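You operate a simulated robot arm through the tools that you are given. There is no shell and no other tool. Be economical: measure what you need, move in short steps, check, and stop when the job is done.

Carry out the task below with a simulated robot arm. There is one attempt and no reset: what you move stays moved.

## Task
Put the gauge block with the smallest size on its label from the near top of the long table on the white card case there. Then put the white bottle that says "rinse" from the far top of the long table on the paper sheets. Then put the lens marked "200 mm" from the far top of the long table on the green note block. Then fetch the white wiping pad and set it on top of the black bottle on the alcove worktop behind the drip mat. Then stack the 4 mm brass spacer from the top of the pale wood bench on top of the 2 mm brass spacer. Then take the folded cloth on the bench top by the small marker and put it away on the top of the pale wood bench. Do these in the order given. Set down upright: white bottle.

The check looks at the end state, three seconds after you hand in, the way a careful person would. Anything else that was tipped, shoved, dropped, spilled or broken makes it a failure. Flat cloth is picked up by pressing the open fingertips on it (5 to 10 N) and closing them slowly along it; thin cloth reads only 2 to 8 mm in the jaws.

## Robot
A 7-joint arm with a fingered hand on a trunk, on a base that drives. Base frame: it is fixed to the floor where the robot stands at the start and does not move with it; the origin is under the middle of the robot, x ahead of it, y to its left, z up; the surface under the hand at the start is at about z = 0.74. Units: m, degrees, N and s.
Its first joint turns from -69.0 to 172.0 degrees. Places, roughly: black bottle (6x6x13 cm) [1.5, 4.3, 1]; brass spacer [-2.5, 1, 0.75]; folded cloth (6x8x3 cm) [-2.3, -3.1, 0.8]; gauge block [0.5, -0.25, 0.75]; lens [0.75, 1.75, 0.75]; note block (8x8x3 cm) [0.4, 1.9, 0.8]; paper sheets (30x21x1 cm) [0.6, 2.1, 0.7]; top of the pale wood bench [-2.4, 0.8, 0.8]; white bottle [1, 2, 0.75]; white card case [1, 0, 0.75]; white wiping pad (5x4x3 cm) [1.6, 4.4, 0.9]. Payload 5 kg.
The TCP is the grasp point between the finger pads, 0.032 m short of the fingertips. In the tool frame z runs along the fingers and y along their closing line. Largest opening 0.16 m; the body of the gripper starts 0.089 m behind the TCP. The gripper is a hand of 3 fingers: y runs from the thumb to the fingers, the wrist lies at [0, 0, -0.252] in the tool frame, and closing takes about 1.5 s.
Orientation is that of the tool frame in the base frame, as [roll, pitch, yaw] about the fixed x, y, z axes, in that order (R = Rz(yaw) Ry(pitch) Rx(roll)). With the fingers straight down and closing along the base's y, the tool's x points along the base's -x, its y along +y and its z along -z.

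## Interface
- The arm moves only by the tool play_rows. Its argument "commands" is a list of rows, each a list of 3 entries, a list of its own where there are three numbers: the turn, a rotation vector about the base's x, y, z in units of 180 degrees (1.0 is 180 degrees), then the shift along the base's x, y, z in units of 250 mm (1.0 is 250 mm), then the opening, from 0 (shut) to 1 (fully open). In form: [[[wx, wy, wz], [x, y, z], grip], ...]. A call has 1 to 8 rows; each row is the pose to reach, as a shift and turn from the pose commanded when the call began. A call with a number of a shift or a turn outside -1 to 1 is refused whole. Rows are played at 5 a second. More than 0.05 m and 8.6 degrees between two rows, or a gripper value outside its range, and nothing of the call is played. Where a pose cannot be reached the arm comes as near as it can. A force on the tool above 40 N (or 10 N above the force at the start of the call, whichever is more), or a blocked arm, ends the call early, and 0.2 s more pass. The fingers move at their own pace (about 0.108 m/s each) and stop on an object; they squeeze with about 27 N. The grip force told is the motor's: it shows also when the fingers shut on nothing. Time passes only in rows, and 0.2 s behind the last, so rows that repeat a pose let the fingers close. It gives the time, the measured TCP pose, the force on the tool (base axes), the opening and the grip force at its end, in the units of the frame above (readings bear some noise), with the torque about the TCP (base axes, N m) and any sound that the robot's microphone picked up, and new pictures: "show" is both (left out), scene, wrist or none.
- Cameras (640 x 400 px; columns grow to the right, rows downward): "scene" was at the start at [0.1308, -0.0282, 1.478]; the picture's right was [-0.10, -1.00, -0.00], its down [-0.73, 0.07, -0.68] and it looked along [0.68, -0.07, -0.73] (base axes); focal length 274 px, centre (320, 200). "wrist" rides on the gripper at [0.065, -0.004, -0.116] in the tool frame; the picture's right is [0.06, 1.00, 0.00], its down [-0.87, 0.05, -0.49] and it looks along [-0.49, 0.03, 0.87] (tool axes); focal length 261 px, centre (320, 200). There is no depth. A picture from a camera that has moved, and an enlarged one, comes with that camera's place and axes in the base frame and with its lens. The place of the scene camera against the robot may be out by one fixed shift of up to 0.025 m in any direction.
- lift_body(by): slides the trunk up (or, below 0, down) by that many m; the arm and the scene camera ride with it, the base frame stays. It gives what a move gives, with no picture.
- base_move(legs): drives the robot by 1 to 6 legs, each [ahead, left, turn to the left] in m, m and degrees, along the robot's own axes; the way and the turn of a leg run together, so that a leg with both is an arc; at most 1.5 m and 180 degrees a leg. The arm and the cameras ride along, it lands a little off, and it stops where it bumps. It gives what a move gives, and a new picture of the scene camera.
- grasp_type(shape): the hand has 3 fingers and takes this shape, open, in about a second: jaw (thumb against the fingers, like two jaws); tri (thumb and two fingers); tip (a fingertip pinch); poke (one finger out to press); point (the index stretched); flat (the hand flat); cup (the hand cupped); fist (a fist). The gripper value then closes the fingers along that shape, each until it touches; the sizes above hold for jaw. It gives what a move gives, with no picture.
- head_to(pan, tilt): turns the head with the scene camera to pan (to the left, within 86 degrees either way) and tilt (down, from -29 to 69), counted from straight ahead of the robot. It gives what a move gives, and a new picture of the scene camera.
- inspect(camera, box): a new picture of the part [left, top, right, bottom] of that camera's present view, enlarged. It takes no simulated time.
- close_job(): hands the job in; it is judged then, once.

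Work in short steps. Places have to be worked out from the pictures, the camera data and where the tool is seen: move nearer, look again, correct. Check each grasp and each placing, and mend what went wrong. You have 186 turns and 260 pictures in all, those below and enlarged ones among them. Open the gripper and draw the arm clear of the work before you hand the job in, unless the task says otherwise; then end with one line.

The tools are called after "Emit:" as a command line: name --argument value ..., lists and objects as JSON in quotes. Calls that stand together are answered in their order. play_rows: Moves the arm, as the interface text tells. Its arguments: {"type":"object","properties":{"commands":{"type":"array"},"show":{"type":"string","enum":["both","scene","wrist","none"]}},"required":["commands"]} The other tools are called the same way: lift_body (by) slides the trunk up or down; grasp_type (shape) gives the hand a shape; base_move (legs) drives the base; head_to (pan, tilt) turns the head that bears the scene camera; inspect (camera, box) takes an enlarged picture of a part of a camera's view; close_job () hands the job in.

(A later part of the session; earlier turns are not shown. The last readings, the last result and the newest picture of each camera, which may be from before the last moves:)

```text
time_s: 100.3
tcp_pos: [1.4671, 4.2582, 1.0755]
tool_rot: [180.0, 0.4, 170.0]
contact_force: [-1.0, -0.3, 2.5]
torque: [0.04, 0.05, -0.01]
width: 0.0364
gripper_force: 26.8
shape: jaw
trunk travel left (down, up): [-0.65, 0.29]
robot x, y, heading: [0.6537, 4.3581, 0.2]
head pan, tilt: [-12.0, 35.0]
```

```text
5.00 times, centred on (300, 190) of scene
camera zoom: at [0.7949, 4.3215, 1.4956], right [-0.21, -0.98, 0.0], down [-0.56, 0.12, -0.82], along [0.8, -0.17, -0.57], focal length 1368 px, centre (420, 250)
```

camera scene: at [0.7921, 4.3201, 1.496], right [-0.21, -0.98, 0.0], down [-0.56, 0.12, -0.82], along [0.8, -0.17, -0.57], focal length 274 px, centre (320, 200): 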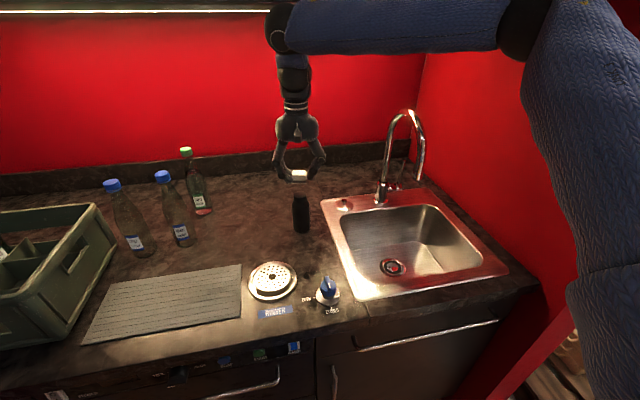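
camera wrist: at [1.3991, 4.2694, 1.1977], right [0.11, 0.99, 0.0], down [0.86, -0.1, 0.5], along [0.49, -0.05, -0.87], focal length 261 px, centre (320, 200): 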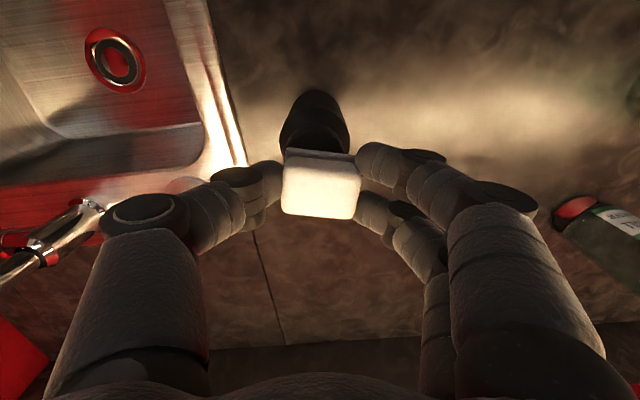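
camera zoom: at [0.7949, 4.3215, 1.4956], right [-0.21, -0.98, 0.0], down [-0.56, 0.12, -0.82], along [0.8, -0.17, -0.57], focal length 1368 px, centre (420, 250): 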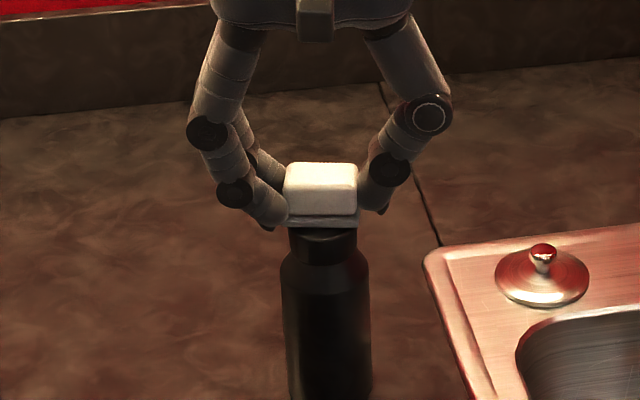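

Light contact (2.5 N) and aligned. Open gently, then rise straight up.

Emit:
play_rows --commands '[[[0, 0, 0], [0, 0, -0.002], 0.2], [[0, 0, 0], [0, 0, -0.002], 0.25], [[0, 0, 0], [0, 0, -0.002], 0.35], [[0, 0, 0], [0, 0, -0.002], 0.5], [[0, 0, 0], [0, 0, 0.06], 0.5], [[0, 0, 0], [0, 0, 0.18], 0.5], [[0, 0, 0], [0, 0, 0.34], 0.5], [[0, 0, 0], [0, 0, 0.5], 0.5]]' --show "both"

Emit:
inspect --camera "scene" --box '[260, 150, 340, 230]'

```text
time_s: 102.1
tcp_pos: [1.4669, 4.2596, 1.2017]
tool_rot: [180.0, 0.4, 170.0]
contact_force: [-0.1, 0.4, 0.3]
torque: [-0.02, -0.04, 0.02]
width: 0.0794
gripper_force: 0.1
shape: jaw
trunk travel left (down, up): [-0.65, 0.29]
robot x, y, heading: [0.6576, 4.3612, 0.1]
head pan, tilt: [-12.0, 35.0]
camera scene: at [0.7937, 4.3224, 1.4956], right [-0.21, -0.98, 0.0], down [-0.56, 0.12, -0.82], along [0.8, -0.17, -0.57], focal length 274 px, centre (320, 200)
camera wrist: at [1.3991, 4.2646, 1.316], right [0.11, 0.99, 0.0], down [0.86, -0.1, 0.5], along [0.49, -0.05, -0.87], focal length 261 px, centre (320, 200)
```

scene: 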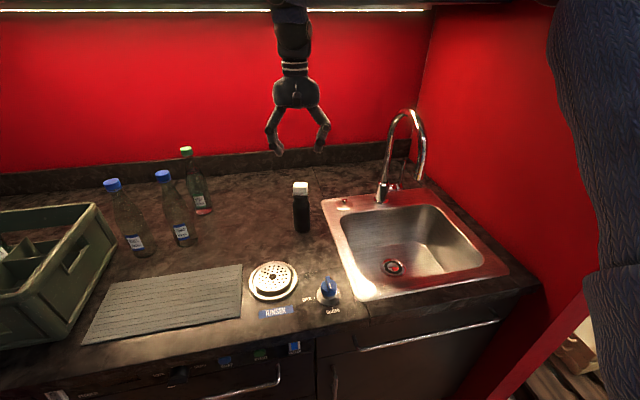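
wrist: 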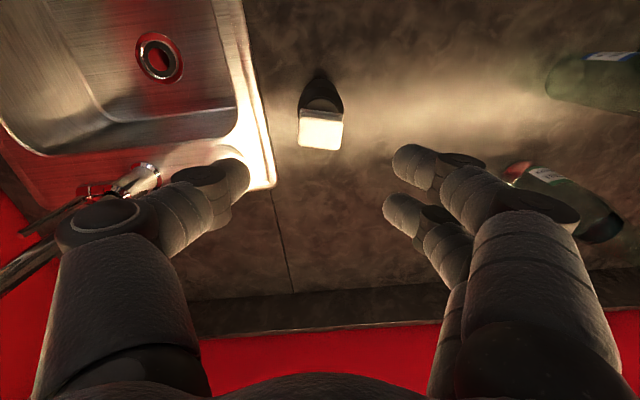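

```text
5.00 times, centred on (300, 190) of scene
camera zoom: at [0.7937, 4.3224, 1.4956], right [-0.21, -0.98, 0.0], down [-0.56, 0.12, -0.82], along [0.8, -0.17, -0.57], focal length 1368 px, centre (420, 250)
```

zoom: 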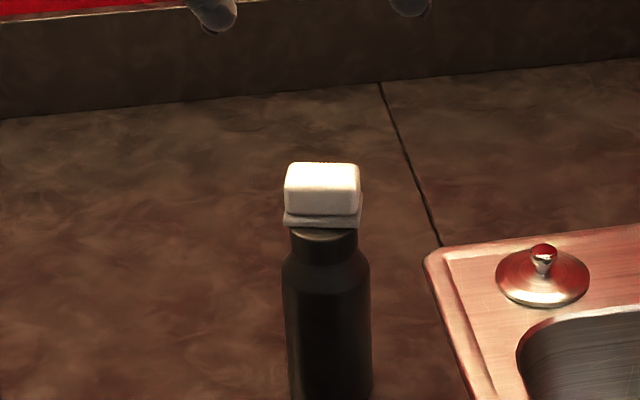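

Pad rests well on the bottle. Retract the arm and back out of the alcove.

Emit:
play_rows --commands '[[[0, 0, 0], [-0.1, 0, 0.05], 0.5], [[0, 0, 0], [-0.26, 0.02, 0.1], 0.5], [[0, 0, 0], [-0.42, 0.04, 0.1], 0.5], [[0, 0, 0], [-0.58, 0.06, 0.1], 0.5], [[0, 0, 0], [-0.74, 0.1, 0.1], 0.5], [[0, 0, 0], [-0.9, 0.14, 0.1], 0.5], [[0, 0, 0], [-1, 0.16, 0.1], 0.5]]' --show "none"

Emit:
play_rows --commands '[[[0, 0, 0], [-0.16, 0.04, 0], 0.5], [[0, 0, 0], [-0.32, 0.08, 0], 0.5], [[0, 0, 0], [-0.48, 0.12, 0], 0.5], [[0, 0, 0], [-0.6, 0.16, 0], 0.5]]' --show "none"

Emit:
base_move --legs '[[-0.9, 0, 0]]'

Emit:
head_to --pan -80 --tilt 25

```text
time_s: 103.7
tcp_pos: [1.2153, 4.2999, 1.2241]
tool_rot: [180.0, 0.3, 170.0]
contact_force: [0.2, 0.7, -0.5]
torque: [-0.05, 0.01, 0.02]
width: 0.0791
gripper_force: 0.0
shape: jaw
trunk travel left (down, up): [-0.65, 0.29]
robot x, y, heading: [0.6574, 4.3602, -0.1]
head pan, tilt: [-12.0, 35.0]
```

```text
time_s: 104.7
tcp_pos: [1.0658, 4.3414, 1.2246]
tool_rot: [179.9, 0.3, 169.9]
contact_force: [0.4, 0.1, -0.5]
torque: [-0.01, 0.02, -0.02]
width: 0.0795
gripper_force: 0.1
shape: jaw
trunk travel left (down, up): [-0.65, 0.29]
robot x, y, heading: [0.6582, 4.3596, 0.2]
head pan, tilt: [-12.0, 35.0]
```

```text
time_s: 109.5
tcp_pos: [0.1556, 4.3386, 1.225]
tool_rot: [179.9, 0.4, 169.8]
contact_force: [-1.0, 0.6, -0.4]
torque: [0.01, 0.02, -0.03]
width: 0.0793
gripper_force: 0.1
shape: jaw
trunk travel left (down, up): [-0.65, 0.29]
robot x, y, heading: [-0.2569, 4.3598, -0.2]
head pan, tilt: [-12.0, 35.0]
camera scene: at [-0.1179, 4.321, 1.4956], right [-0.21, -0.98, 0.0], down [-0.56, 0.12, -0.82], along [0.8, -0.17, -0.57], focal length 274 px, centre (320, 200)
```

scene: 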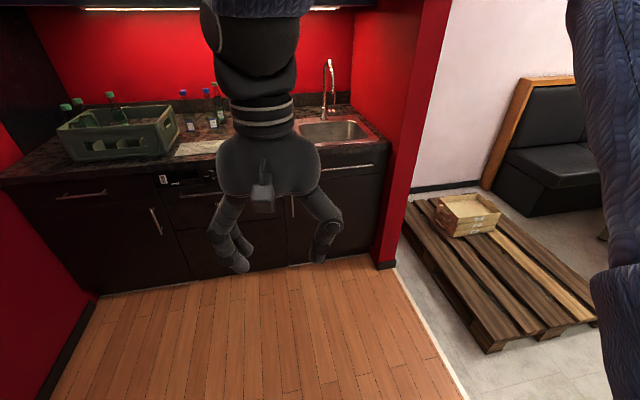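

```text
time_s: 110.9
tcp_pos: [0.155, 4.3399, 1.2251]
tool_rot: [179.9, 0.3, 169.9]
contact_force: [-0.8, 0.9, 0.0]
torque: [-0.01, 0.01, 0.02]
width: 0.0794
gripper_force: 0.0
shape: jaw
trunk travel left (down, up): [-0.65, 0.29]
robot x, y, heading: [-0.2548, 4.3571, 0.1]
head pan, tilt: [-80.0, 25.0]
camera scene: at [-0.1876, 4.2487, 1.5113], right [-0.98, -0.17, 0.0], down [-0.07, 0.42, -0.91], along [0.16, -0.89, -0.42], focal length 274 px, centre (320, 200)
```

scene: 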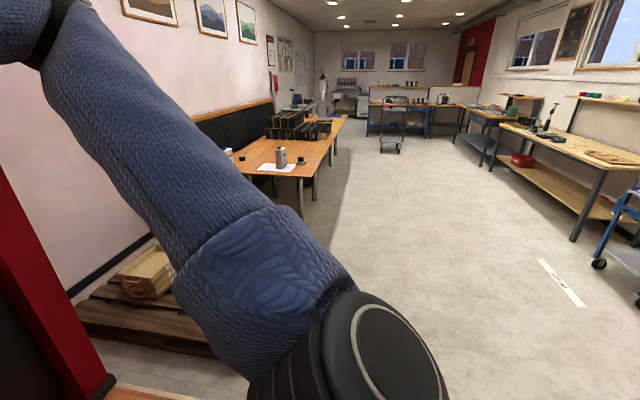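

The pale bench is on the other side (front edge x≈-2.0, y≈-0.1..1.5). I drive there, turning round in the free aisle.

Emit:
base_move --legs '[[-0.6, -1.5, 0], [0, 0, 180], [0, 1.5, 0], [0, 0.45, 0]]'

Emit:
head_to --pan 0 --tilt 30

```text
refused: leg 1 is longer than a leg can be; nothing moved
```

```text
time_s: 112.5
tcp_pos: [0.1555, 4.3381, 1.2247]
tool_rot: [179.9, 0.3, 169.7]
contact_force: [-0.2, 0.9, -1.0]
torque: [0.02, 0.0, -0.01]
width: 0.0793
gripper_force: 0.0
shape: jaw
trunk travel left (down, up): [-0.65, 0.29]
robot x, y, heading: [-0.2577, 4.3608, -0.2]
head pan, tilt: [0.0, 30.0]
camera scene: at [-0.113, 4.3392, 1.5033], right [0.0, -1.0, 0.0], down [-0.5, 0.0, -0.87], along [0.87, 0.0, -0.5], focal length 274 px, centre (320, 200)
```

scene: 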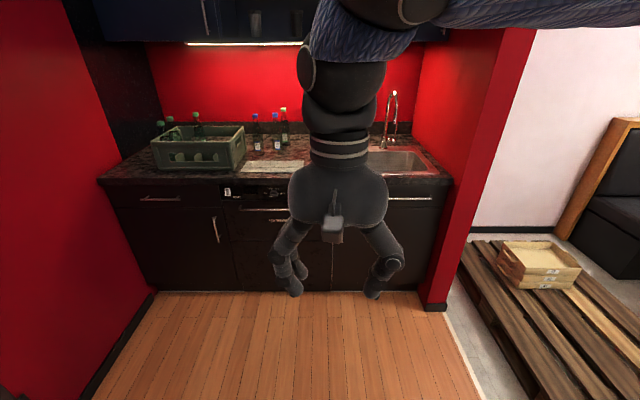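

The leg was too long; I split it.

Emit:
base_move --legs '[[-0.5, -1.3, 0], [-0.1, -0.2, 0], [0, 0, 180], [0, 1.45, 0], [0, 0.5, 0]]'

```text
time_s: 137.3
tcp_pos: [-1.3024, 0.9365, 1.225]
tool_rot: [179.9, 0.3, -11.6]
contact_force: [-0.3, 0.3, 0.2]
torque: [0.03, -0.01, -0.01]
width: 0.0793
gripper_force: 0.1
shape: jaw
trunk travel left (down, up): [-0.65, 0.29]
robot x, y, heading: [-0.8915, 0.9067, 178.7]
head pan, tilt: [0.0, 30.0]
camera scene: at [-1.0321, 0.8904, 1.5033], right [0.03, 1.0, 0.0], down [0.5, -0.01, -0.87], along [-0.87, 0.02, -0.5], focal length 274 px, centre (320, 200)
```

scene: 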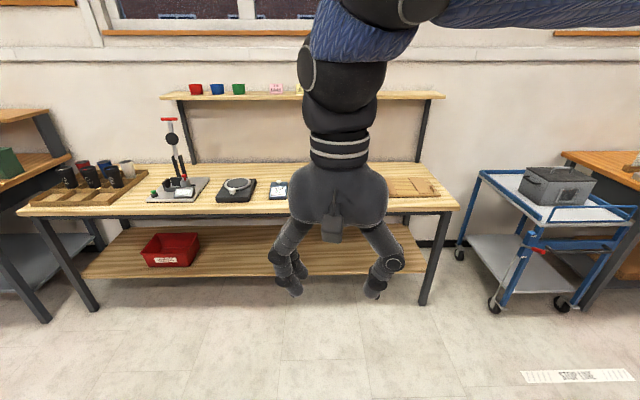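

The bench front edge is ~x=-2.1, a shelf hangs behind. Drive forward 0.65 m and look down at the bench.

Emit:
base_move --legs '[[0.65, 0, 1.3]]'

Emit:
head_to --pan -8 --tilt 42

```text
time_s: 140.9
tcp_pos: [-1.9554, 0.9219, 1.2252]
tool_rot: [179.9, 0.3, -9.1]
contact_force: [-1.2, -0.2, 0.5]
torque: [0.01, -0.02, 0.01]
width: 0.0794
gripper_force: 0.0
shape: jaw
trunk travel left (down, up): [-0.65, 0.29]
robot x, y, heading: [-1.5424, 0.9068, -179.2]
head pan, tilt: [0.0, 30.0]
camera scene: at [-1.6857, 0.8879, 1.5033], right [-0.02, 1.0, 0.0], down [0.5, 0.01, -0.87], along [-0.87, -0.02, -0.5], focal length 274 px, centre (320, 200)
```

scene: 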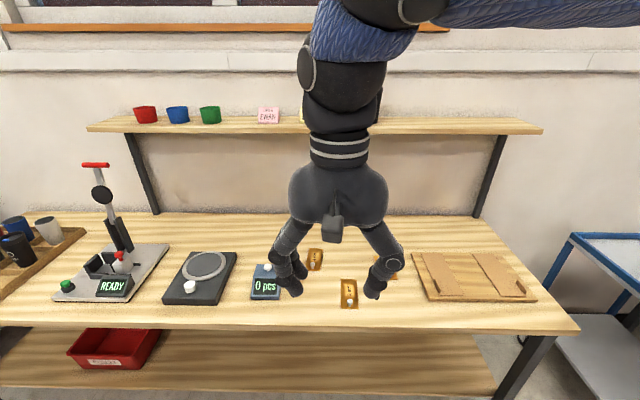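

```text
time_s: 141.7
tcp_pos: [-1.9552, 0.9228, 1.225]
tool_rot: [179.9, 0.3, -9.0]
contact_force: [0.4, 0.4, 0.1]
torque: [0.0, 0.01, 0.01]
width: 0.0793
gripper_force: 0.1
shape: jaw
trunk travel left (down, up): [-0.65, 0.29]
robot x, y, heading: [-1.5432, 0.9132, -179.0]
head pan, tilt: [-8.0, 42.0]
camera scene: at [-1.6773, 0.8996, 1.4851], right [0.12, 0.99, 0.0], down [0.66, -0.08, -0.74], along [-0.74, 0.09, -0.67], focal length 274 px, centre (320, 200)
```

scene: 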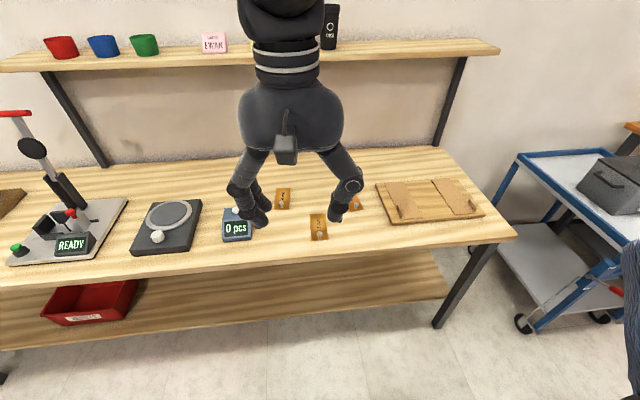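

Three brass spacers are visible. Enlarge to read sizes.

Emit:
inspect --camera "scene" --box '[260, 175, 380, 250]'

```text
5.33 times, centred on (320, 212) of scene
camera zoom: at [-1.6773, 0.8996, 1.4851], right [0.12, 0.99, 0.0], down [0.66, -0.08, -0.74], along [-0.74, 0.09, -0.67], focal length 1459 px, centre (320, 133)
```

zoom: 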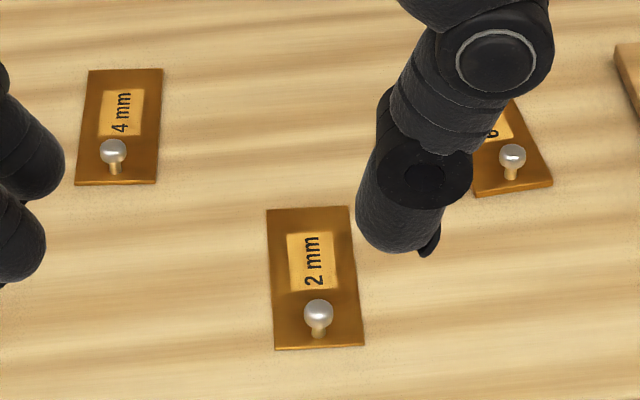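

Left: 4 mm (rear), centre: 2 mm (front), right: another (8?). Each has a knob at its front end. I move the hand over the 4 mm knob (~(-2.41,0.83)).

Emit:
play_rows --commands '[[[0, 0, 0], [-0.16, -0.04, -0.04], 0.5], [[0, 0, 0], [-0.32, -0.08, -0.08], 0.5], [[0, 0, 0], [-0.48, -0.12, -0.12], 0.5], [[0, 0, 0], [-0.64, -0.16, -0.18], 0.5], [[0, 0, 0], [-0.8, -0.2, -0.24], 0.5], [[0, 0, 0], [-0.96, -0.26, -0.32], 0.5], [[0, 0, 0], [-1.0, -0.34, -0.44], 0.5], [[0, 0, 0], [-1.0, -0.34, -0.5], 0.5]]' --show "wrist"

```text
time_s: 143.5
tcp_pos: [-2.2042, 0.8383, 1.0981]
tool_rot: [180.0, 0.4, -9.0]
contact_force: [-0.2, 0.0, -0.3]
torque: [0.0, 0.01, -0.01]
width: 0.0796
gripper_force: 0.1
shape: jaw
trunk travel left (down, up): [-0.65, 0.29]
robot x, y, heading: [-1.545, 0.9122, -179.2]
head pan, tilt: [-8.0, 42.0]
camera wrist: at [-2.1402, 0.8319, 1.2131], right [-0.1, -1.0, 0.0], down [-0.86, 0.09, 0.5], along [-0.49, 0.05, -0.87], focal length 261 px, centre (320, 200)
```

wrist: 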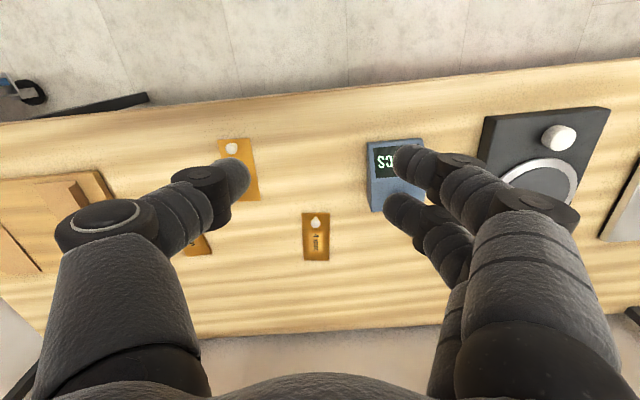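

Knob ≈(-2.433,0.872). Move above it to z≈0.93.

Emit:
play_rows --commands '[[[0, 0, 0], [-0.16, 0.02, -0.08], 0.5], [[0, 0, 0], [-0.32, 0.04, -0.16], 0.5], [[0, 0, 0], [-0.48, 0.07, -0.24], 0.5], [[0, 0, 0], [-0.64, 0.1, -0.34], 0.5], [[0, 0, 0], [-0.8, 0.13, -0.46], 0.5], [[0, 0, 0], [-0.91, 0.136, -0.6], 0.5], [[0, 0, 0], [-0.916, 0.136, -0.68], 0.5], [[0, 0, 0], [-0.916, 0.136, -0.68], 0.5]]' --show "both"

```text
refused: row 5 steps farther than a row can; nothing moved
```

Step too large; smoother split.

Emit:
play_rows --commands '[[[0, 0, 0], [-0.15, 0.02, -0.1], 0.5], [[0, 0, 0], [-0.3, 0.04, -0.2], 0.5], [[0, 0, 0], [-0.45, 0.06, -0.3], 0.5], [[0, 0, 0], [-0.6, 0.09, -0.4], 0.5], [[0, 0, 0], [-0.75, 0.11, -0.5], 0.5], [[0, 0, 0], [-0.88, 0.136, -0.6], 0.5], [[0, 0, 0], [-0.916, 0.136, -0.68], 0.5], [[0, 0, 0], [-0.916, 0.136, -0.68], 0.5]]' --show "both"

```text
time_s: 145.3
tcp_pos: [-2.4329, 0.8701, 0.9286]
tool_rot: [179.8, 0.4, -9.1]
contact_force: [0.5, -0.3, 0.2]
torque: [-0.04, -0.03, 0.03]
width: 0.0792
gripper_force: 0.0
shape: jaw
trunk travel left (down, up): [-0.65, 0.29]
robot x, y, heading: [-1.5429, 0.9141, -179.2]
head pan, tilt: [-8.0, 42.0]
camera scene: at [-1.6774, 0.8997, 1.4851], right [0.12, 0.99, 0.0], down [0.66, -0.08, -0.74], along [-0.74, 0.09, -0.67], focal length 274 px, centre (320, 200)
camera wrist: at [-2.369, 0.863, 1.0437], right [-0.1, -1.0, 0.0], down [-0.86, 0.08, 0.5], along [-0.49, 0.05, -0.87], focal length 261 px, centre (320, 200)
```

scene: 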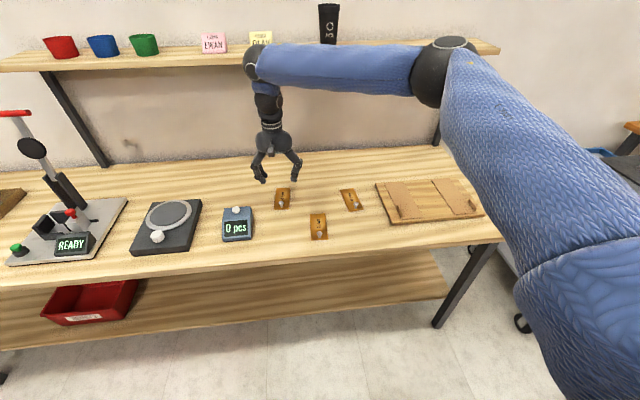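
wrist: 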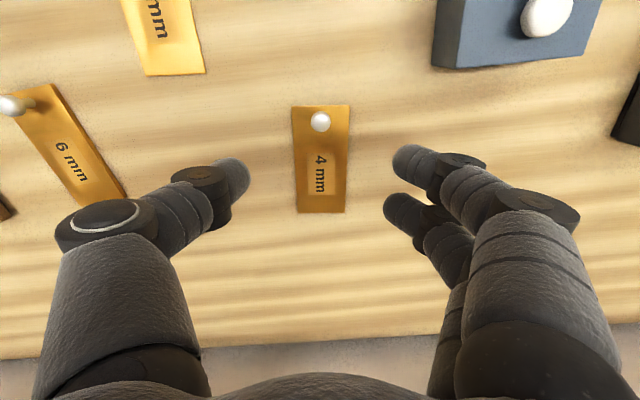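

Aligned with the 4 mm plate; knob at ≈(-2.428,0.869). Descend to z≈0.806 and look.

Emit:
play_rows --commands '[[[0, 0, 0], [0.02, -0.004, -0.15], 0.4], [[0, 0, 0], [0.02, -0.004, -0.3], 0.4], [[0, 0, 0], [0.02, -0.004, -0.42], 0.4], [[0, 0, 0], [0.02, -0.004, -0.49], 0.4], [[0, 0, 0], [0.02, -0.004, -0.49], 0.4]]' --show "wrist"

```text
time_s: 146.6
tcp_pos: [-2.431, 0.8692, 0.8132]
tool_rot: [179.6, 0.7, -9.1]
contact_force: [2.0, -0.1, 20.7]
torque: [0.22, -0.29, 0.04]
width: 0.0652
gripper_force: 0.0
shape: jaw
trunk travel left (down, up): [-0.65, 0.29]
robot x, y, heading: [-1.5442, 0.915, -178.9]
head pan, tilt: [-8.0, 42.0]
stopped in row 5: the force on the tool passed its limit at 43 N (the readings are from after the stop); the commanded pose is now the measured one
camera wrist: at [-2.3652, 0.862, 0.9272], right [-0.1, -1.0, 0.01], down [-0.86, 0.09, 0.5], along [-0.5, 0.04, -0.86], focal length 261 px, centre (320, 200)
```

wrist: 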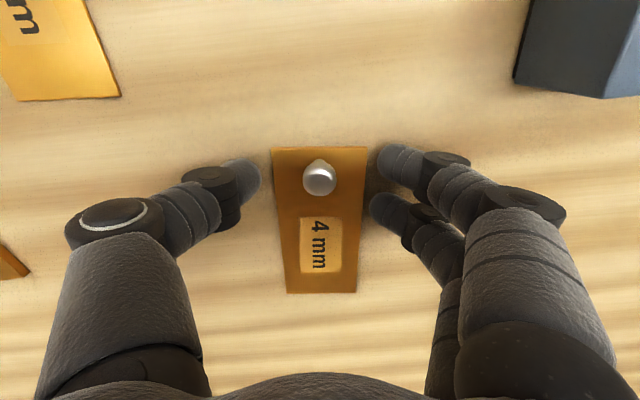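

The tips touched the bench (so bench top ≈0.781). Raise 10 mm, shift onto the knob, and close.

Emit:
play_rows --commands '[[[0, 0, 0], [0, 0, 0.044], 0.4], [[0, 0, 0], [0.028, -0.011, 0.044], 0.4], [[0, 0, 0], [0.028, -0.011, 0.044], 0.2], [[0, 0, 0], [0.028, -0.011, 0.044], 0.05], [[0, 0, 0], [0.028, -0.011, 0.044], 0], [[0, 0, 0], [0.028, -0.011, 0.044], 0], [[0, 0, 0], [0.028, -0.011, 0.044], 0]]' --show "wrist"

```text
time_s: 148.2
tcp_pos: [-2.4229, 0.8674, 0.8197]
tool_rot: [179.7, 0.5, -9.1]
contact_force: [0.4, 0.2, 0.7]
torque: [-0.02, 0.03, -0.03]
width: 0.0027
gripper_force: 27.1
shape: jaw
trunk travel left (down, up): [-0.65, 0.29]
robot x, y, heading: [-1.546, 0.9097, -179.1]
head pan, tilt: [-8.0, 42.0]
camera wrist: at [-2.3581, 0.8601, 0.9347], right [-0.1, -1.0, 0.0], down [-0.86, 0.09, 0.5], along [-0.5, 0.04, -0.87], focal length 261 px, centre (320, 200)
```

wrist: 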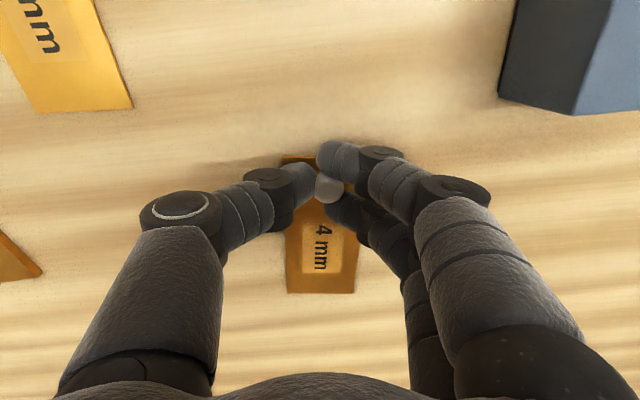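

The knob is nestled between thumb and the two fingers. Test lift of 15 mm.

Emit:
play_rows --commands '[[[0, 0, 0], [0, 0, 0.02], 0], [[0, 0, 0], [0, 0, 0.04], 0], [[0, 0, 0], [0, 0, 0.06], 0], [[0, 0, 0], [0, 0, 0.06], 0]]' --show "both"

Emit:
inspect --camera "scene" --box '[230, 150, 350, 250]'

```text
time_s: 149.2
tcp_pos: [-2.4236, 0.8669, 0.8347]
tool_rot: [179.7, 0.5, -9.2]
contact_force: [0.6, 0.0, -1.3]
torque: [0.03, -0.12, 0.03]
width: 0.0023
gripper_force: 26.9
shape: jaw
trunk travel left (down, up): [-0.65, 0.29]
robot x, y, heading: [-1.5431, 0.9101, -179.1]
head pan, tilt: [-8.0, 42.0]
camera scene: at [-1.678, 0.8997, 1.485], right [0.12, 0.99, 0.0], down [0.66, -0.08, -0.74], along [-0.74, 0.09, -0.67], focal length 274 px, centre (320, 200)
camera wrist: at [-2.3587, 0.8599, 0.9492], right [-0.1, -1.0, 0.0], down [-0.86, 0.09, 0.5], along [-0.5, 0.05, -0.87], focal length 261 px, centre (320, 200)
```

scene: 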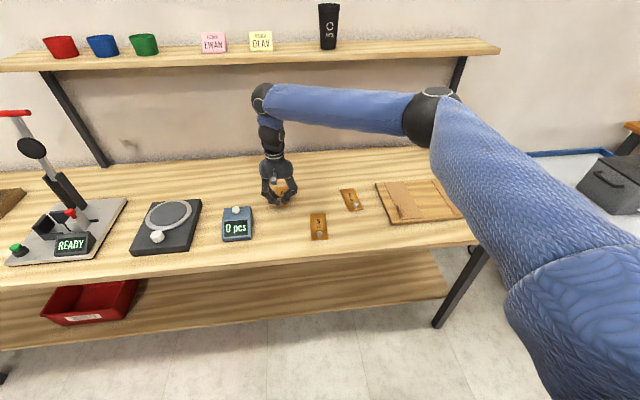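
wrist: 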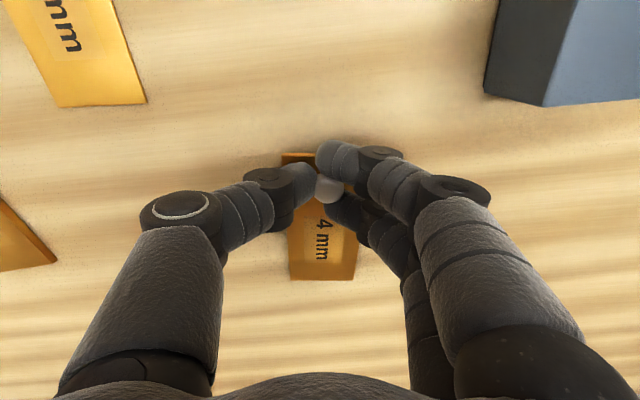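

```text
4.00 times, centred on (290, 200) of scene
camera zoom: at [-1.678, 0.8997, 1.485], right [0.12, 0.99, 0.0], down [0.66, -0.08, -0.74], along [-0.74, 0.09, -0.67], focal length 1094 px, centre (440, 200)
```

zoom: 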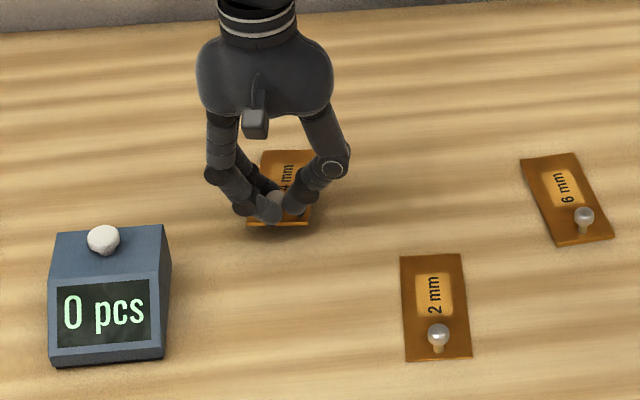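

Lifting; the rear end droops some. Raise further to see the droop.

Emit:
play_rows --commands '[[[0, 0, 0], [0, 0, 0.08], 0], [[0, 0, 0], [0, 0, 0.16], 0], [[0, 0, 0], [0, 0, 0.24], 0], [[0, 0, 0], [0, 0, 0.32], 0], [[0, 0, 0], [0, 0, 0.32], 0]]' --show "wrist"

Emit:
inspect --camera "scene" --box '[230, 120, 350, 220]'

```text
time_s: 150.3
tcp_pos: [-2.4254, 0.8683, 0.9151]
tool_rot: [179.7, 0.5, -9.1]
contact_force: [-0.9, -0.1, -3.6]
torque: [0.01, -0.09, 0.02]
width: 0.0025
gripper_force: 27.1
shape: jaw
trunk travel left (down, up): [-0.65, 0.29]
robot x, y, heading: [-1.5429, 0.9088, -178.8]
head pan, tilt: [-8.0, 42.0]
camera wrist: at [-2.3602, 0.8611, 1.0292], right [-0.1, -1.0, 0.0], down [-0.86, 0.09, 0.5], along [-0.5, 0.04, -0.87], focal length 261 px, centre (320, 200)
```

wrist: 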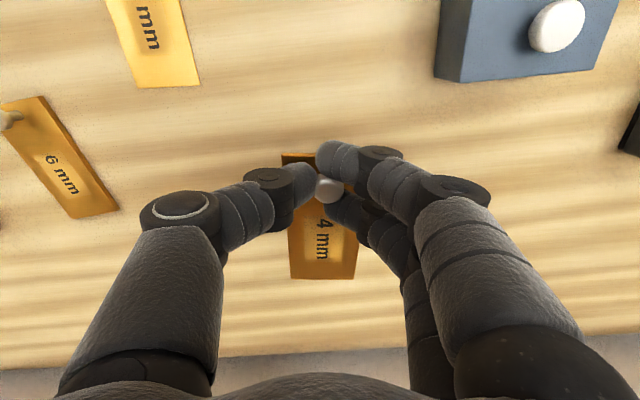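

```text
4.00 times, centred on (290, 170) of scene
camera zoom: at [-1.6783, 0.8997, 1.4849], right [0.12, 0.99, 0.0], down [0.66, -0.08, -0.74], along [-0.74, 0.09, -0.67], focal length 1094 px, centre (440, 320)
```

zoom: 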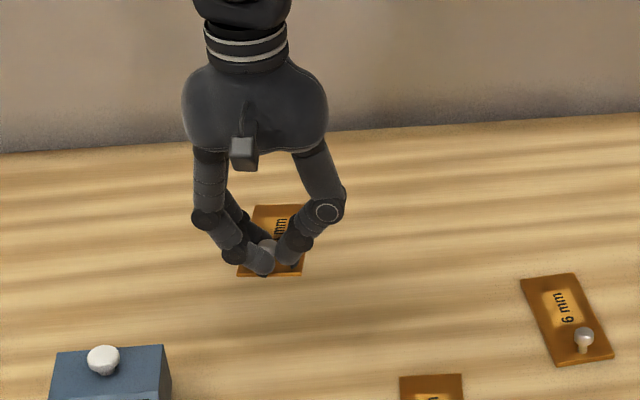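

The spacer is held securely, drooping ~8° at the rear. I'll level it by pitching the hand, then plan to lay it crosswise (90°) centred on the 2 mm plate behind its knob.

Emit:
play_rows --commands '[[[0.0022, 0.022, 0], [0, 0, 0.04], 0], [[0.0044, 0.044, 0], [0, 0, 0.1], 0], [[0.0044, 0.044, 0], [0, 0, 0.1], 0]]' --show "none"

Emit:
play_rows --commands '[[[0, 0, -0.04], [0.02, 0.02, 0], 0], [[0, 0, -0.085], [0.04, 0.04, 0], 0], [[0, 0, -0.13], [0.07, 0.06, 0], 0], [[0, 0, -0.175], [0.1, 0.08, 0], 0], [[0, 0, -0.22], [0.14, 0.1, 0], 0], [[0, 0, -0.265], [0.18, 0.12, 0], 0], [[0, 0, -0.31], [0.22, 0.14, 0], 0], [[0, 0, -0.35], [0.25, 0.15, 0], 0]]' --show "both"

```text
time_s: 151.2
tcp_pos: [-2.4244, 0.8688, 0.9404]
tool_rot: [179.1, 8.5, -9.3]
contact_force: [-1.0, 1.4, -2.2]
torque: [-0.02, -0.1, -0.02]
width: 0.0023
gripper_force: 27.7
shape: jaw
trunk travel left (down, up): [-0.65, 0.29]
robot x, y, heading: [-1.5444, 0.9069, -178.9]
head pan, tilt: [-8.0, 42.0]
```

```text
time_s: 152.9
tcp_pos: [-2.3607, 0.9052, 0.9394]
tool_rot: [179.3, 8.5, -72.3]
contact_force: [0.9, -0.5, -2.9]
torque: [-0.09, -0.06, 0.01]
width: 0.0021
gripper_force: 26.9
shape: jaw
trunk travel left (down, up): [-0.65, 0.29]
robot x, y, heading: [-1.5457, 0.9126, -178.9]
head pan, tilt: [-8.0, 42.0]
camera scene: at [-1.6778, 0.8994, 1.485], right [0.12, 0.99, 0.0], down [0.66, -0.08, -0.74], along [-0.74, 0.09, -0.67], focal length 274 px, centre (320, 200)
camera wrist: at [-2.3321, 0.8273, 1.0442], right [-0.93, -0.36, 0.0], down [-0.28, 0.74, 0.62], along [-0.23, 0.57, -0.79], focal length 261 px, centre (320, 200)
```

scene: 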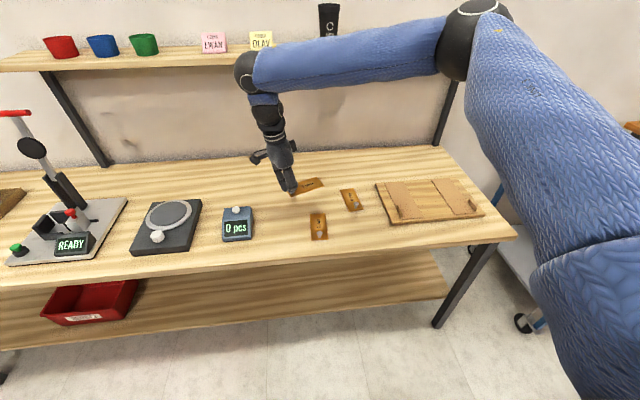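
wrist: 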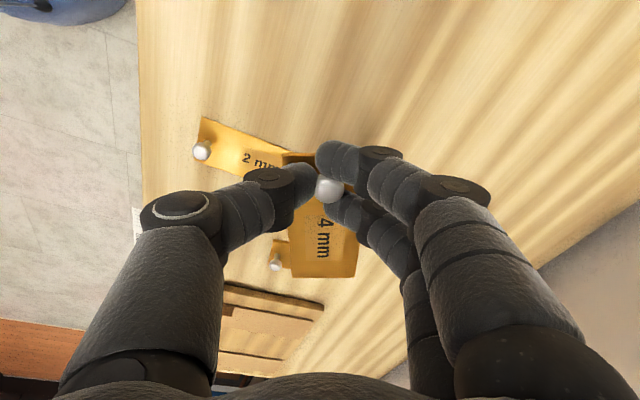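

Rotation works. Complete the rotation (−24.8° more) and go over the 2 mm plate with TCP at (-2.311,0.943).

Emit:
play_rows --commands '[[[0, 0, -0.046], [0.06, 0.05, 0], 0], [[0, 0, -0.092], [0.13, 0.1, 0], 0], [[0, 0, -0.137], [0.199, 0.151, -0.04], 0], [[0, 0, -0.137], [0.199, 0.151, -0.12], 0], [[0, 0, -0.137], [0.199, 0.151, -0.2], 0], [[0, 0, -0.137], [0.199, 0.151, -0.2], 0]]' --show "both"

Emit:
inspect --camera "scene" --box '[260, 160, 380, 260]'

Emit:
inspect --camera "wrist" --box '[150, 100, 400, 300]'

```text
time_s: 154.3
tcp_pos: [-2.3123, 0.9418, 0.8905]
tool_rot: [179.5, 8.3, -96.7]
contact_force: [0.2, 0.3, -1.8]
torque: [-0.08, 0.06, 0.02]
width: 0.0025
gripper_force: 27.2
shape: jaw
trunk travel left (down, up): [-0.65, 0.29]
robot x, y, heading: [-1.545, 0.9104, -179.0]
head pan, tilt: [-8.0, 42.0]
camera scene: at [-1.6776, 0.8994, 1.4851], right [0.12, 0.99, 0.0], down [0.66, -0.08, -0.74], along [-0.74, 0.09, -0.67], focal length 274 px, centre (320, 200)
camera wrist: at [-2.3171, 0.8591, 0.9941], right [-1.0, 0.05, 0.0], down [0.04, 0.79, 0.61], along [0.03, 0.61, -0.79], focal length 261 px, centre (320, 200)
```

scene: 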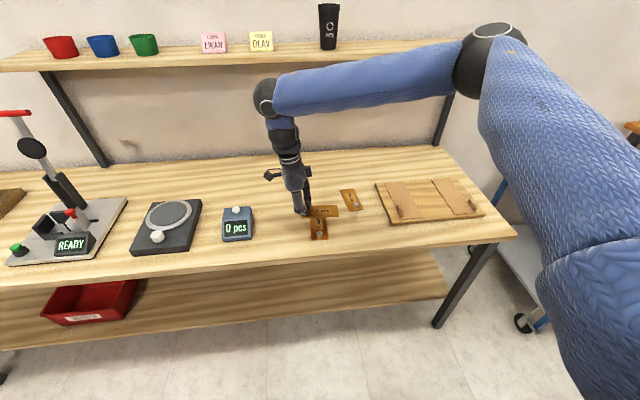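
wrist: 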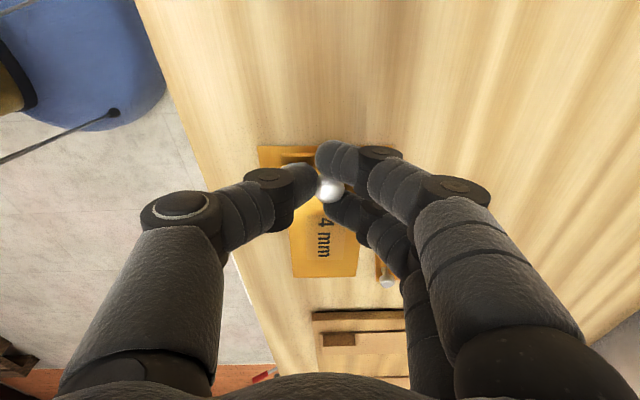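

```text
4.00 times, centred on (320, 210) of scene
camera zoom: at [-1.6776, 0.8994, 1.4851], right [0.12, 0.99, 0.0], down [0.66, -0.08, -0.74], along [-0.74, 0.09, -0.67], focal length 1094 px, centre (320, 160)
```

zoom: 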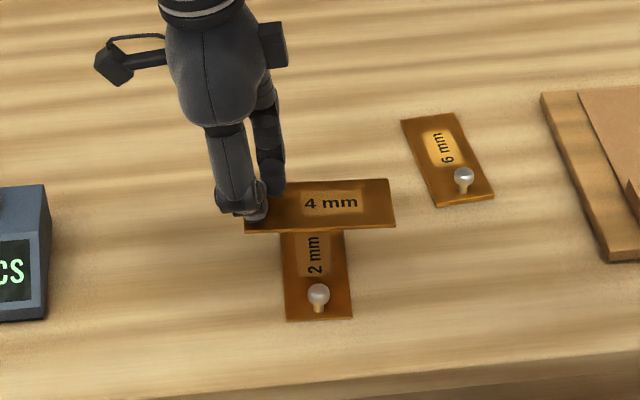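

```text
2.00 times, centred on (275, 200) of wrist
camera zoom: at [-2.3171, 0.8591, 0.9941], right [-1.0, 0.05, 0.0], down [0.04, 0.79, 0.61], along [0.03, 0.61, -0.79], focal length 521 px, centre (410, 200)
```

zoom: 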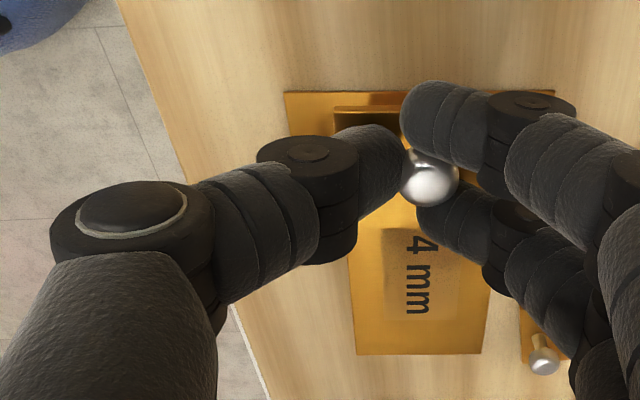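

Alignment looks good: centred on the 2 mm plate, behind its knob. Lower toward contact.

Emit:
play_rows --commands '[[[0, 0, 0], [0.016, -0.012, -0.06], 0], [[0, 0, 0], [0.016, -0.012, -0.12], 0], [[0, 0, 0], [0.016, -0.012, -0.18], 0], [[0, 0, 0], [0.016, -0.012, -0.22], 0], [[0, 0, 0], [0.016, -0.012, -0.22], 0]]' --show "none"

Emit:
inspect --camera "scene" --box '[270, 180, 370, 250]'

```text
time_s: 155.6
tcp_pos: [-2.3083, 0.9396, 0.8345]
tool_rot: [179.3, 8.4, -96.8]
contact_force: [0.0, 0.1, -1.7]
torque: [-0.1, -0.01, 0.01]
width: 0.0022
gripper_force: 27.0
shape: jaw
trunk travel left (down, up): [-0.65, 0.29]
robot x, y, heading: [-1.5447, 0.9095, -178.8]
head pan, tilt: [-8.0, 42.0]
```

```text
5.71 times, centred on (320, 215) of scene
camera zoom: at [-1.6777, 0.8997, 1.485], right [0.12, 0.99, 0.0], down [0.66, -0.08, -0.74], along [-0.74, 0.09, -0.67], focal length 1563 px, centre (320, 114)
```

zoom: 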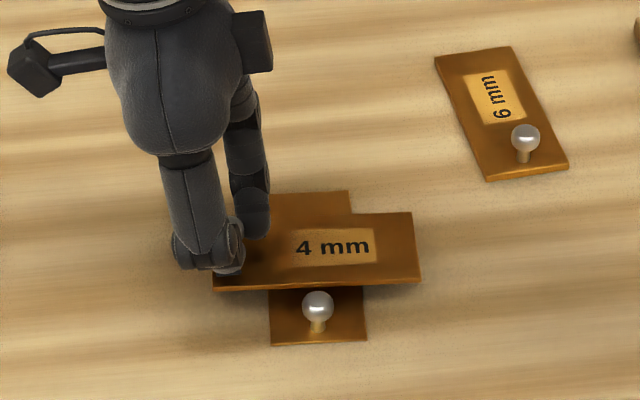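

Good clearance to the 2 mm knob. Lower slowly to contact.

Emit:
play_rows --commands '[[[0, 0, 0], [0.008, 0, -0.016], 0], [[0, 0, 0], [0.008, 0, -0.026], 0], [[0, 0, 0], [0.008, 0, -0.034], 0], [[0, 0, 0], [0.008, 0, -0.042], 0], [[0, 0, 0], [0.008, 0, -0.042], 0]]' --show "none"

Emit:
inspect --camera "scene" --box '[270, 180, 370, 250]'

```text
time_s: 156.8
tcp_pos: [-2.3057, 0.9386, 0.8255]
tool_rot: [179.3, 8.5, -96.8]
contact_force: [0.0, 0.1, -1.9]
torque: [-0.11, -0.01, 0.01]
width: 0.0024
gripper_force: 27.0
shape: jaw
trunk travel left (down, up): [-0.65, 0.29]
robot x, y, heading: [-1.54, 0.9092, -178.6]
head pan, tilt: [-8.0, 42.0]
```

```text
5.71 times, centred on (320, 215) of scene
camera zoom: at [-1.6778, 0.8997, 1.485], right [0.12, 0.99, 0.0], down [0.66, -0.08, -0.74], along [-0.74, 0.09, -0.67], focal length 1563 px, centre (320, 114)
```

zoom: 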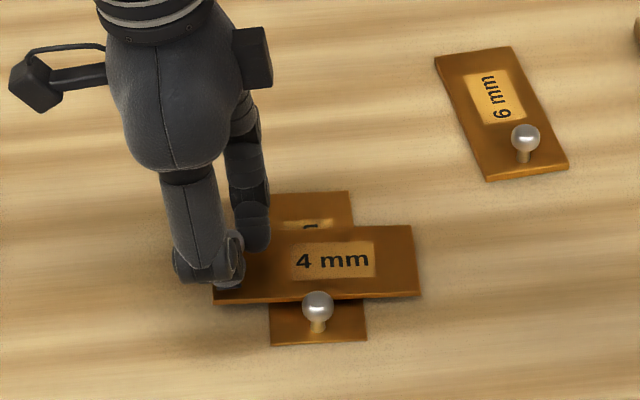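

Still free. Continue gently.

Emit:
play_rows --commands '[[[0, 0, 0], [0, 0, -0.005], 0], [[0, 0, 0], [0, 0, -0.01], 0], [[0, 0, 0], [0, 0, -0.014], 0], [[0, 0, 0], [0, 0, -0.014], 0]]' --show "none"

Emit:
inspect --camera "scene" --box '[270, 180, 370, 250]'

```text
time_s: 157.8
tcp_pos: [-2.3064, 0.94, 0.8228]
tool_rot: [179.3, 8.5, -96.7]
contact_force: [0.5, -0.3, -2.4]
torque: [-0.12, -0.01, 0.02]
width: 0.0023
gripper_force: 26.8
shape: jaw
trunk travel left (down, up): [-0.65, 0.29]
robot x, y, heading: [-1.5475, 0.9115, -179.2]
head pan, tilt: [-8.0, 42.0]
```

```text
5.71 times, centred on (320, 215) of scene
camera zoom: at [-1.6778, 0.8997, 1.485], right [0.12, 0.99, 0.0], down [0.66, -0.08, -0.74], along [-0.74, 0.09, -0.67], focal length 1563 px, centre (320, 114)
```

zoom: 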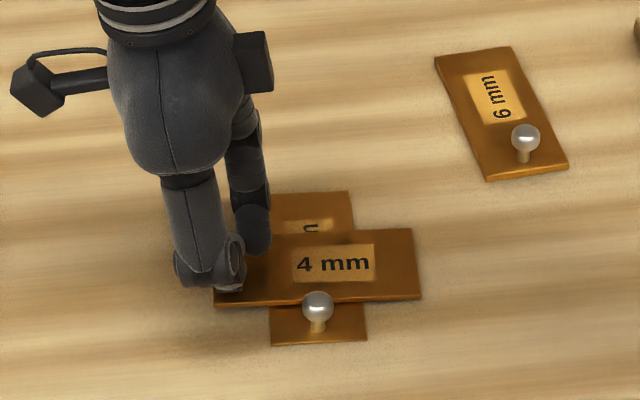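

Still not touching. Continue 3 mm more.

Emit:
play_rows --commands '[[[0, 0, 0], [0, 0, -0.005], 0], [[0, 0, 0], [0, 0, -0.01], 0], [[0, 0, 0], [0, 0, -0.014], 0], [[0, 0, 0], [0, 0, -0.014], 0]]' --show "none"

Emit:
inspect --camera "scene" --box '[280, 195, 360, 245]'

```text
time_s: 158.8
tcp_pos: [-2.3049, 0.9388, 0.8185]
tool_rot: [179.2, 8.6, -96.9]
contact_force: [-1.5, 2.1, 9.8]
torque: [0.05, 0.06, 0.01]
width: 0.0025
gripper_force: 26.9
shape: jaw
trunk travel left (down, up): [-0.65, 0.29]
robot x, y, heading: [-1.5475, 0.9108, -178.9]
head pan, tilt: [-8.0, 42.0]
```

```text
8.00 times, centred on (320, 220) of scene
camera zoom: at [-1.677, 0.8998, 1.4852], right [0.12, 0.99, 0.0], down [0.66, -0.08, -0.74], along [-0.74, 0.09, -0.67], focal length 2188 px, centre (320, 40)
```

zoom: 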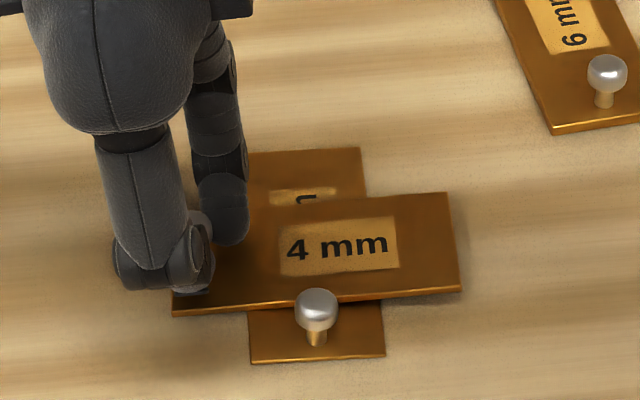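

Contact (9.8 N). Relax slightly and open slowly, then rise along the vertical.

Emit:
play_rows --commands '[[[0, 0, 0], [0, 0, 0.006], 0], [[0, 0, 0], [0, 0, 0.006], 0.1], [[0, 0, 0], [0, 0, 0.006], 0.2], [[0, 0, 0], [0, 0, 0.006], 0.3], [[0, 0, 0], [0, 0, 0.006], 0.3], [[0, 0, 0], [0, 0, 0.05], 0.3], [[0, 0, 0], [0, 0, 0.15], 0.3], [[0, 0, 0], [0, 0, 0.3], 0.3]]' --show "wrist"

Emit:
inspect --camera "scene" --box '[280, 195, 360, 245]'

```text
time_s: 160.6
tcp_pos: [-2.309, 0.9416, 0.8926]
tool_rot: [179.5, 8.4, -96.3]
contact_force: [-0.1, -1.1, -0.6]
torque: [0.02, 0.02, 0.03]
width: 0.0478
gripper_force: 0.1
shape: jaw
out of reach, approached as far as the arm can: row 8
trunk travel left (down, up): [-0.65, 0.29]
robot x, y, heading: [-1.5488, 0.9093, -179.2]
head pan, tilt: [-8.0, 42.0]
camera wrist: at [-2.3141, 0.8594, 0.9965], right [-1.0, 0.05, 0.0], down [0.04, 0.79, 0.61], along [0.03, 0.61, -0.79], focal length 261 px, centre (320, 200)
```

wrist: 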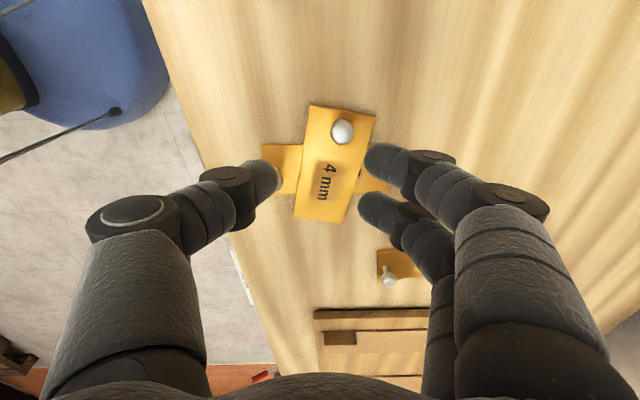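

```text
8.00 times, centred on (320, 220) of scene
camera zoom: at [-1.6765, 0.8995, 1.485], right [0.12, 0.99, 0.0], down [0.66, -0.08, -0.74], along [-0.74, 0.09, -0.67], focal length 2188 px, centre (320, 40)
```

zoom: 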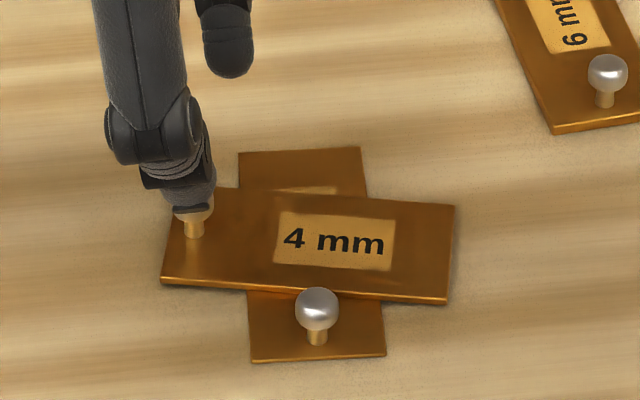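

The 4 mm spacer lies flat, centred on the 2 mm one. Now untilt, rise, and rotate the hand back while retreating.

Emit:
play_rows --commands '[[[-0.022, 0.002, 0], [0, 0, 0.08], 0.3], [[-0.044, 0.0044, 0], [0, 0, 0.16], 0.3], [[-0.044, 0.0044, 0], [0.04, 0, 0.32], 0.3], [[-0.044, 0.0044, 0], [0.1, 0, 0.48], 0.3], [[-0.044, 0.0044, 0], [0.2, 0, 0.62], 0.3], [[-0.044, 0.0044, 0], [0.34, 0, 0.72], 0.3]]' --show "none"

Emit:
play_rows --commands '[[[0, 0, 0.045], [0.08, 0, 0.04], 0.5], [[0, 0, 0.09], [0.16, 0, 0.1], 0.5], [[0, 0, 0.135], [0.26, 0, 0.16], 0.5], [[0, 0, 0.18], [0.36, 0, 0.2], 0.5], [[0, 0, 0.225], [0.48, 0, 0.24], 0.5], [[0, 0, 0.27], [0.6, 0, 0.28], 0.5], [[0, 0, 0.315], [0.72, 0, 0.3], 0.5], [[0, 0, 0.36], [0.8, 0, 0.3], 0.5]]' --show "scene"

Emit:
inspect --camera "scene" --box '[280, 195, 360, 245]'

```text
time_s: 161.9
tcp_pos: [-2.3005, 0.9465, 1.0201]
tool_rot: [179.7, 0.5, -96.5]
contact_force: [0.5, 0.1, 0.2]
torque: [0.01, 0.04, 0.02]
width: 0.0477
gripper_force: 0.0
shape: jaw
out of reach, approached as far as the arm can: row 4, 5, 6
trunk travel left (down, up): [-0.65, 0.29]
robot x, y, heading: [-1.5501, 0.9113, -178.9]
head pan, tilt: [-8.0, 42.0]
```

```text
time_s: 163.8
tcp_pos: [-2.0948, 0.9479, 1.0928]
tool_rot: [179.4, 0.5, -31.9]
contact_force: [-0.5, 0.3, -0.1]
torque: [-0.01, 0.0, 0.02]
width: 0.0793
gripper_force: 0.1
shape: jaw
trunk travel left (down, up): [-0.65, 0.29]
robot x, y, heading: [-1.5452, 0.9085, -178.9]
head pan, tilt: [-8.0, 42.0]
camera scene: at [-1.6775, 0.8996, 1.4851], right [0.12, 0.99, 0.0], down [0.66, -0.08, -0.74], along [-0.74, 0.09, -0.67], focal length 274 px, centre (320, 200)
```

scene: 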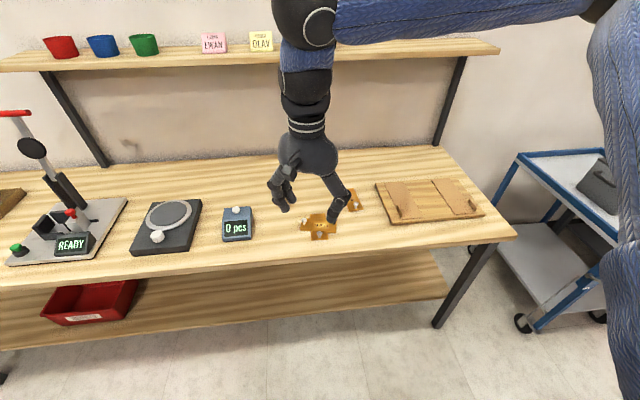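

```text
8.00 times, centred on (320, 220) of scene
camera zoom: at [-1.6775, 0.8996, 1.4851], right [0.12, 0.99, 0.0], down [0.66, -0.08, -0.74], along [-0.74, 0.09, -0.67], focal length 2188 px, centre (320, 40)
```

zoom: 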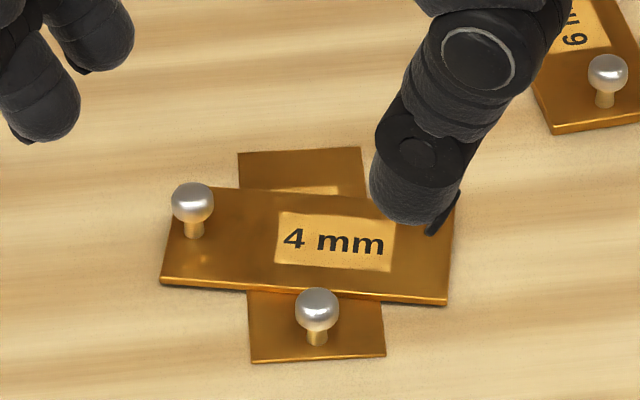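

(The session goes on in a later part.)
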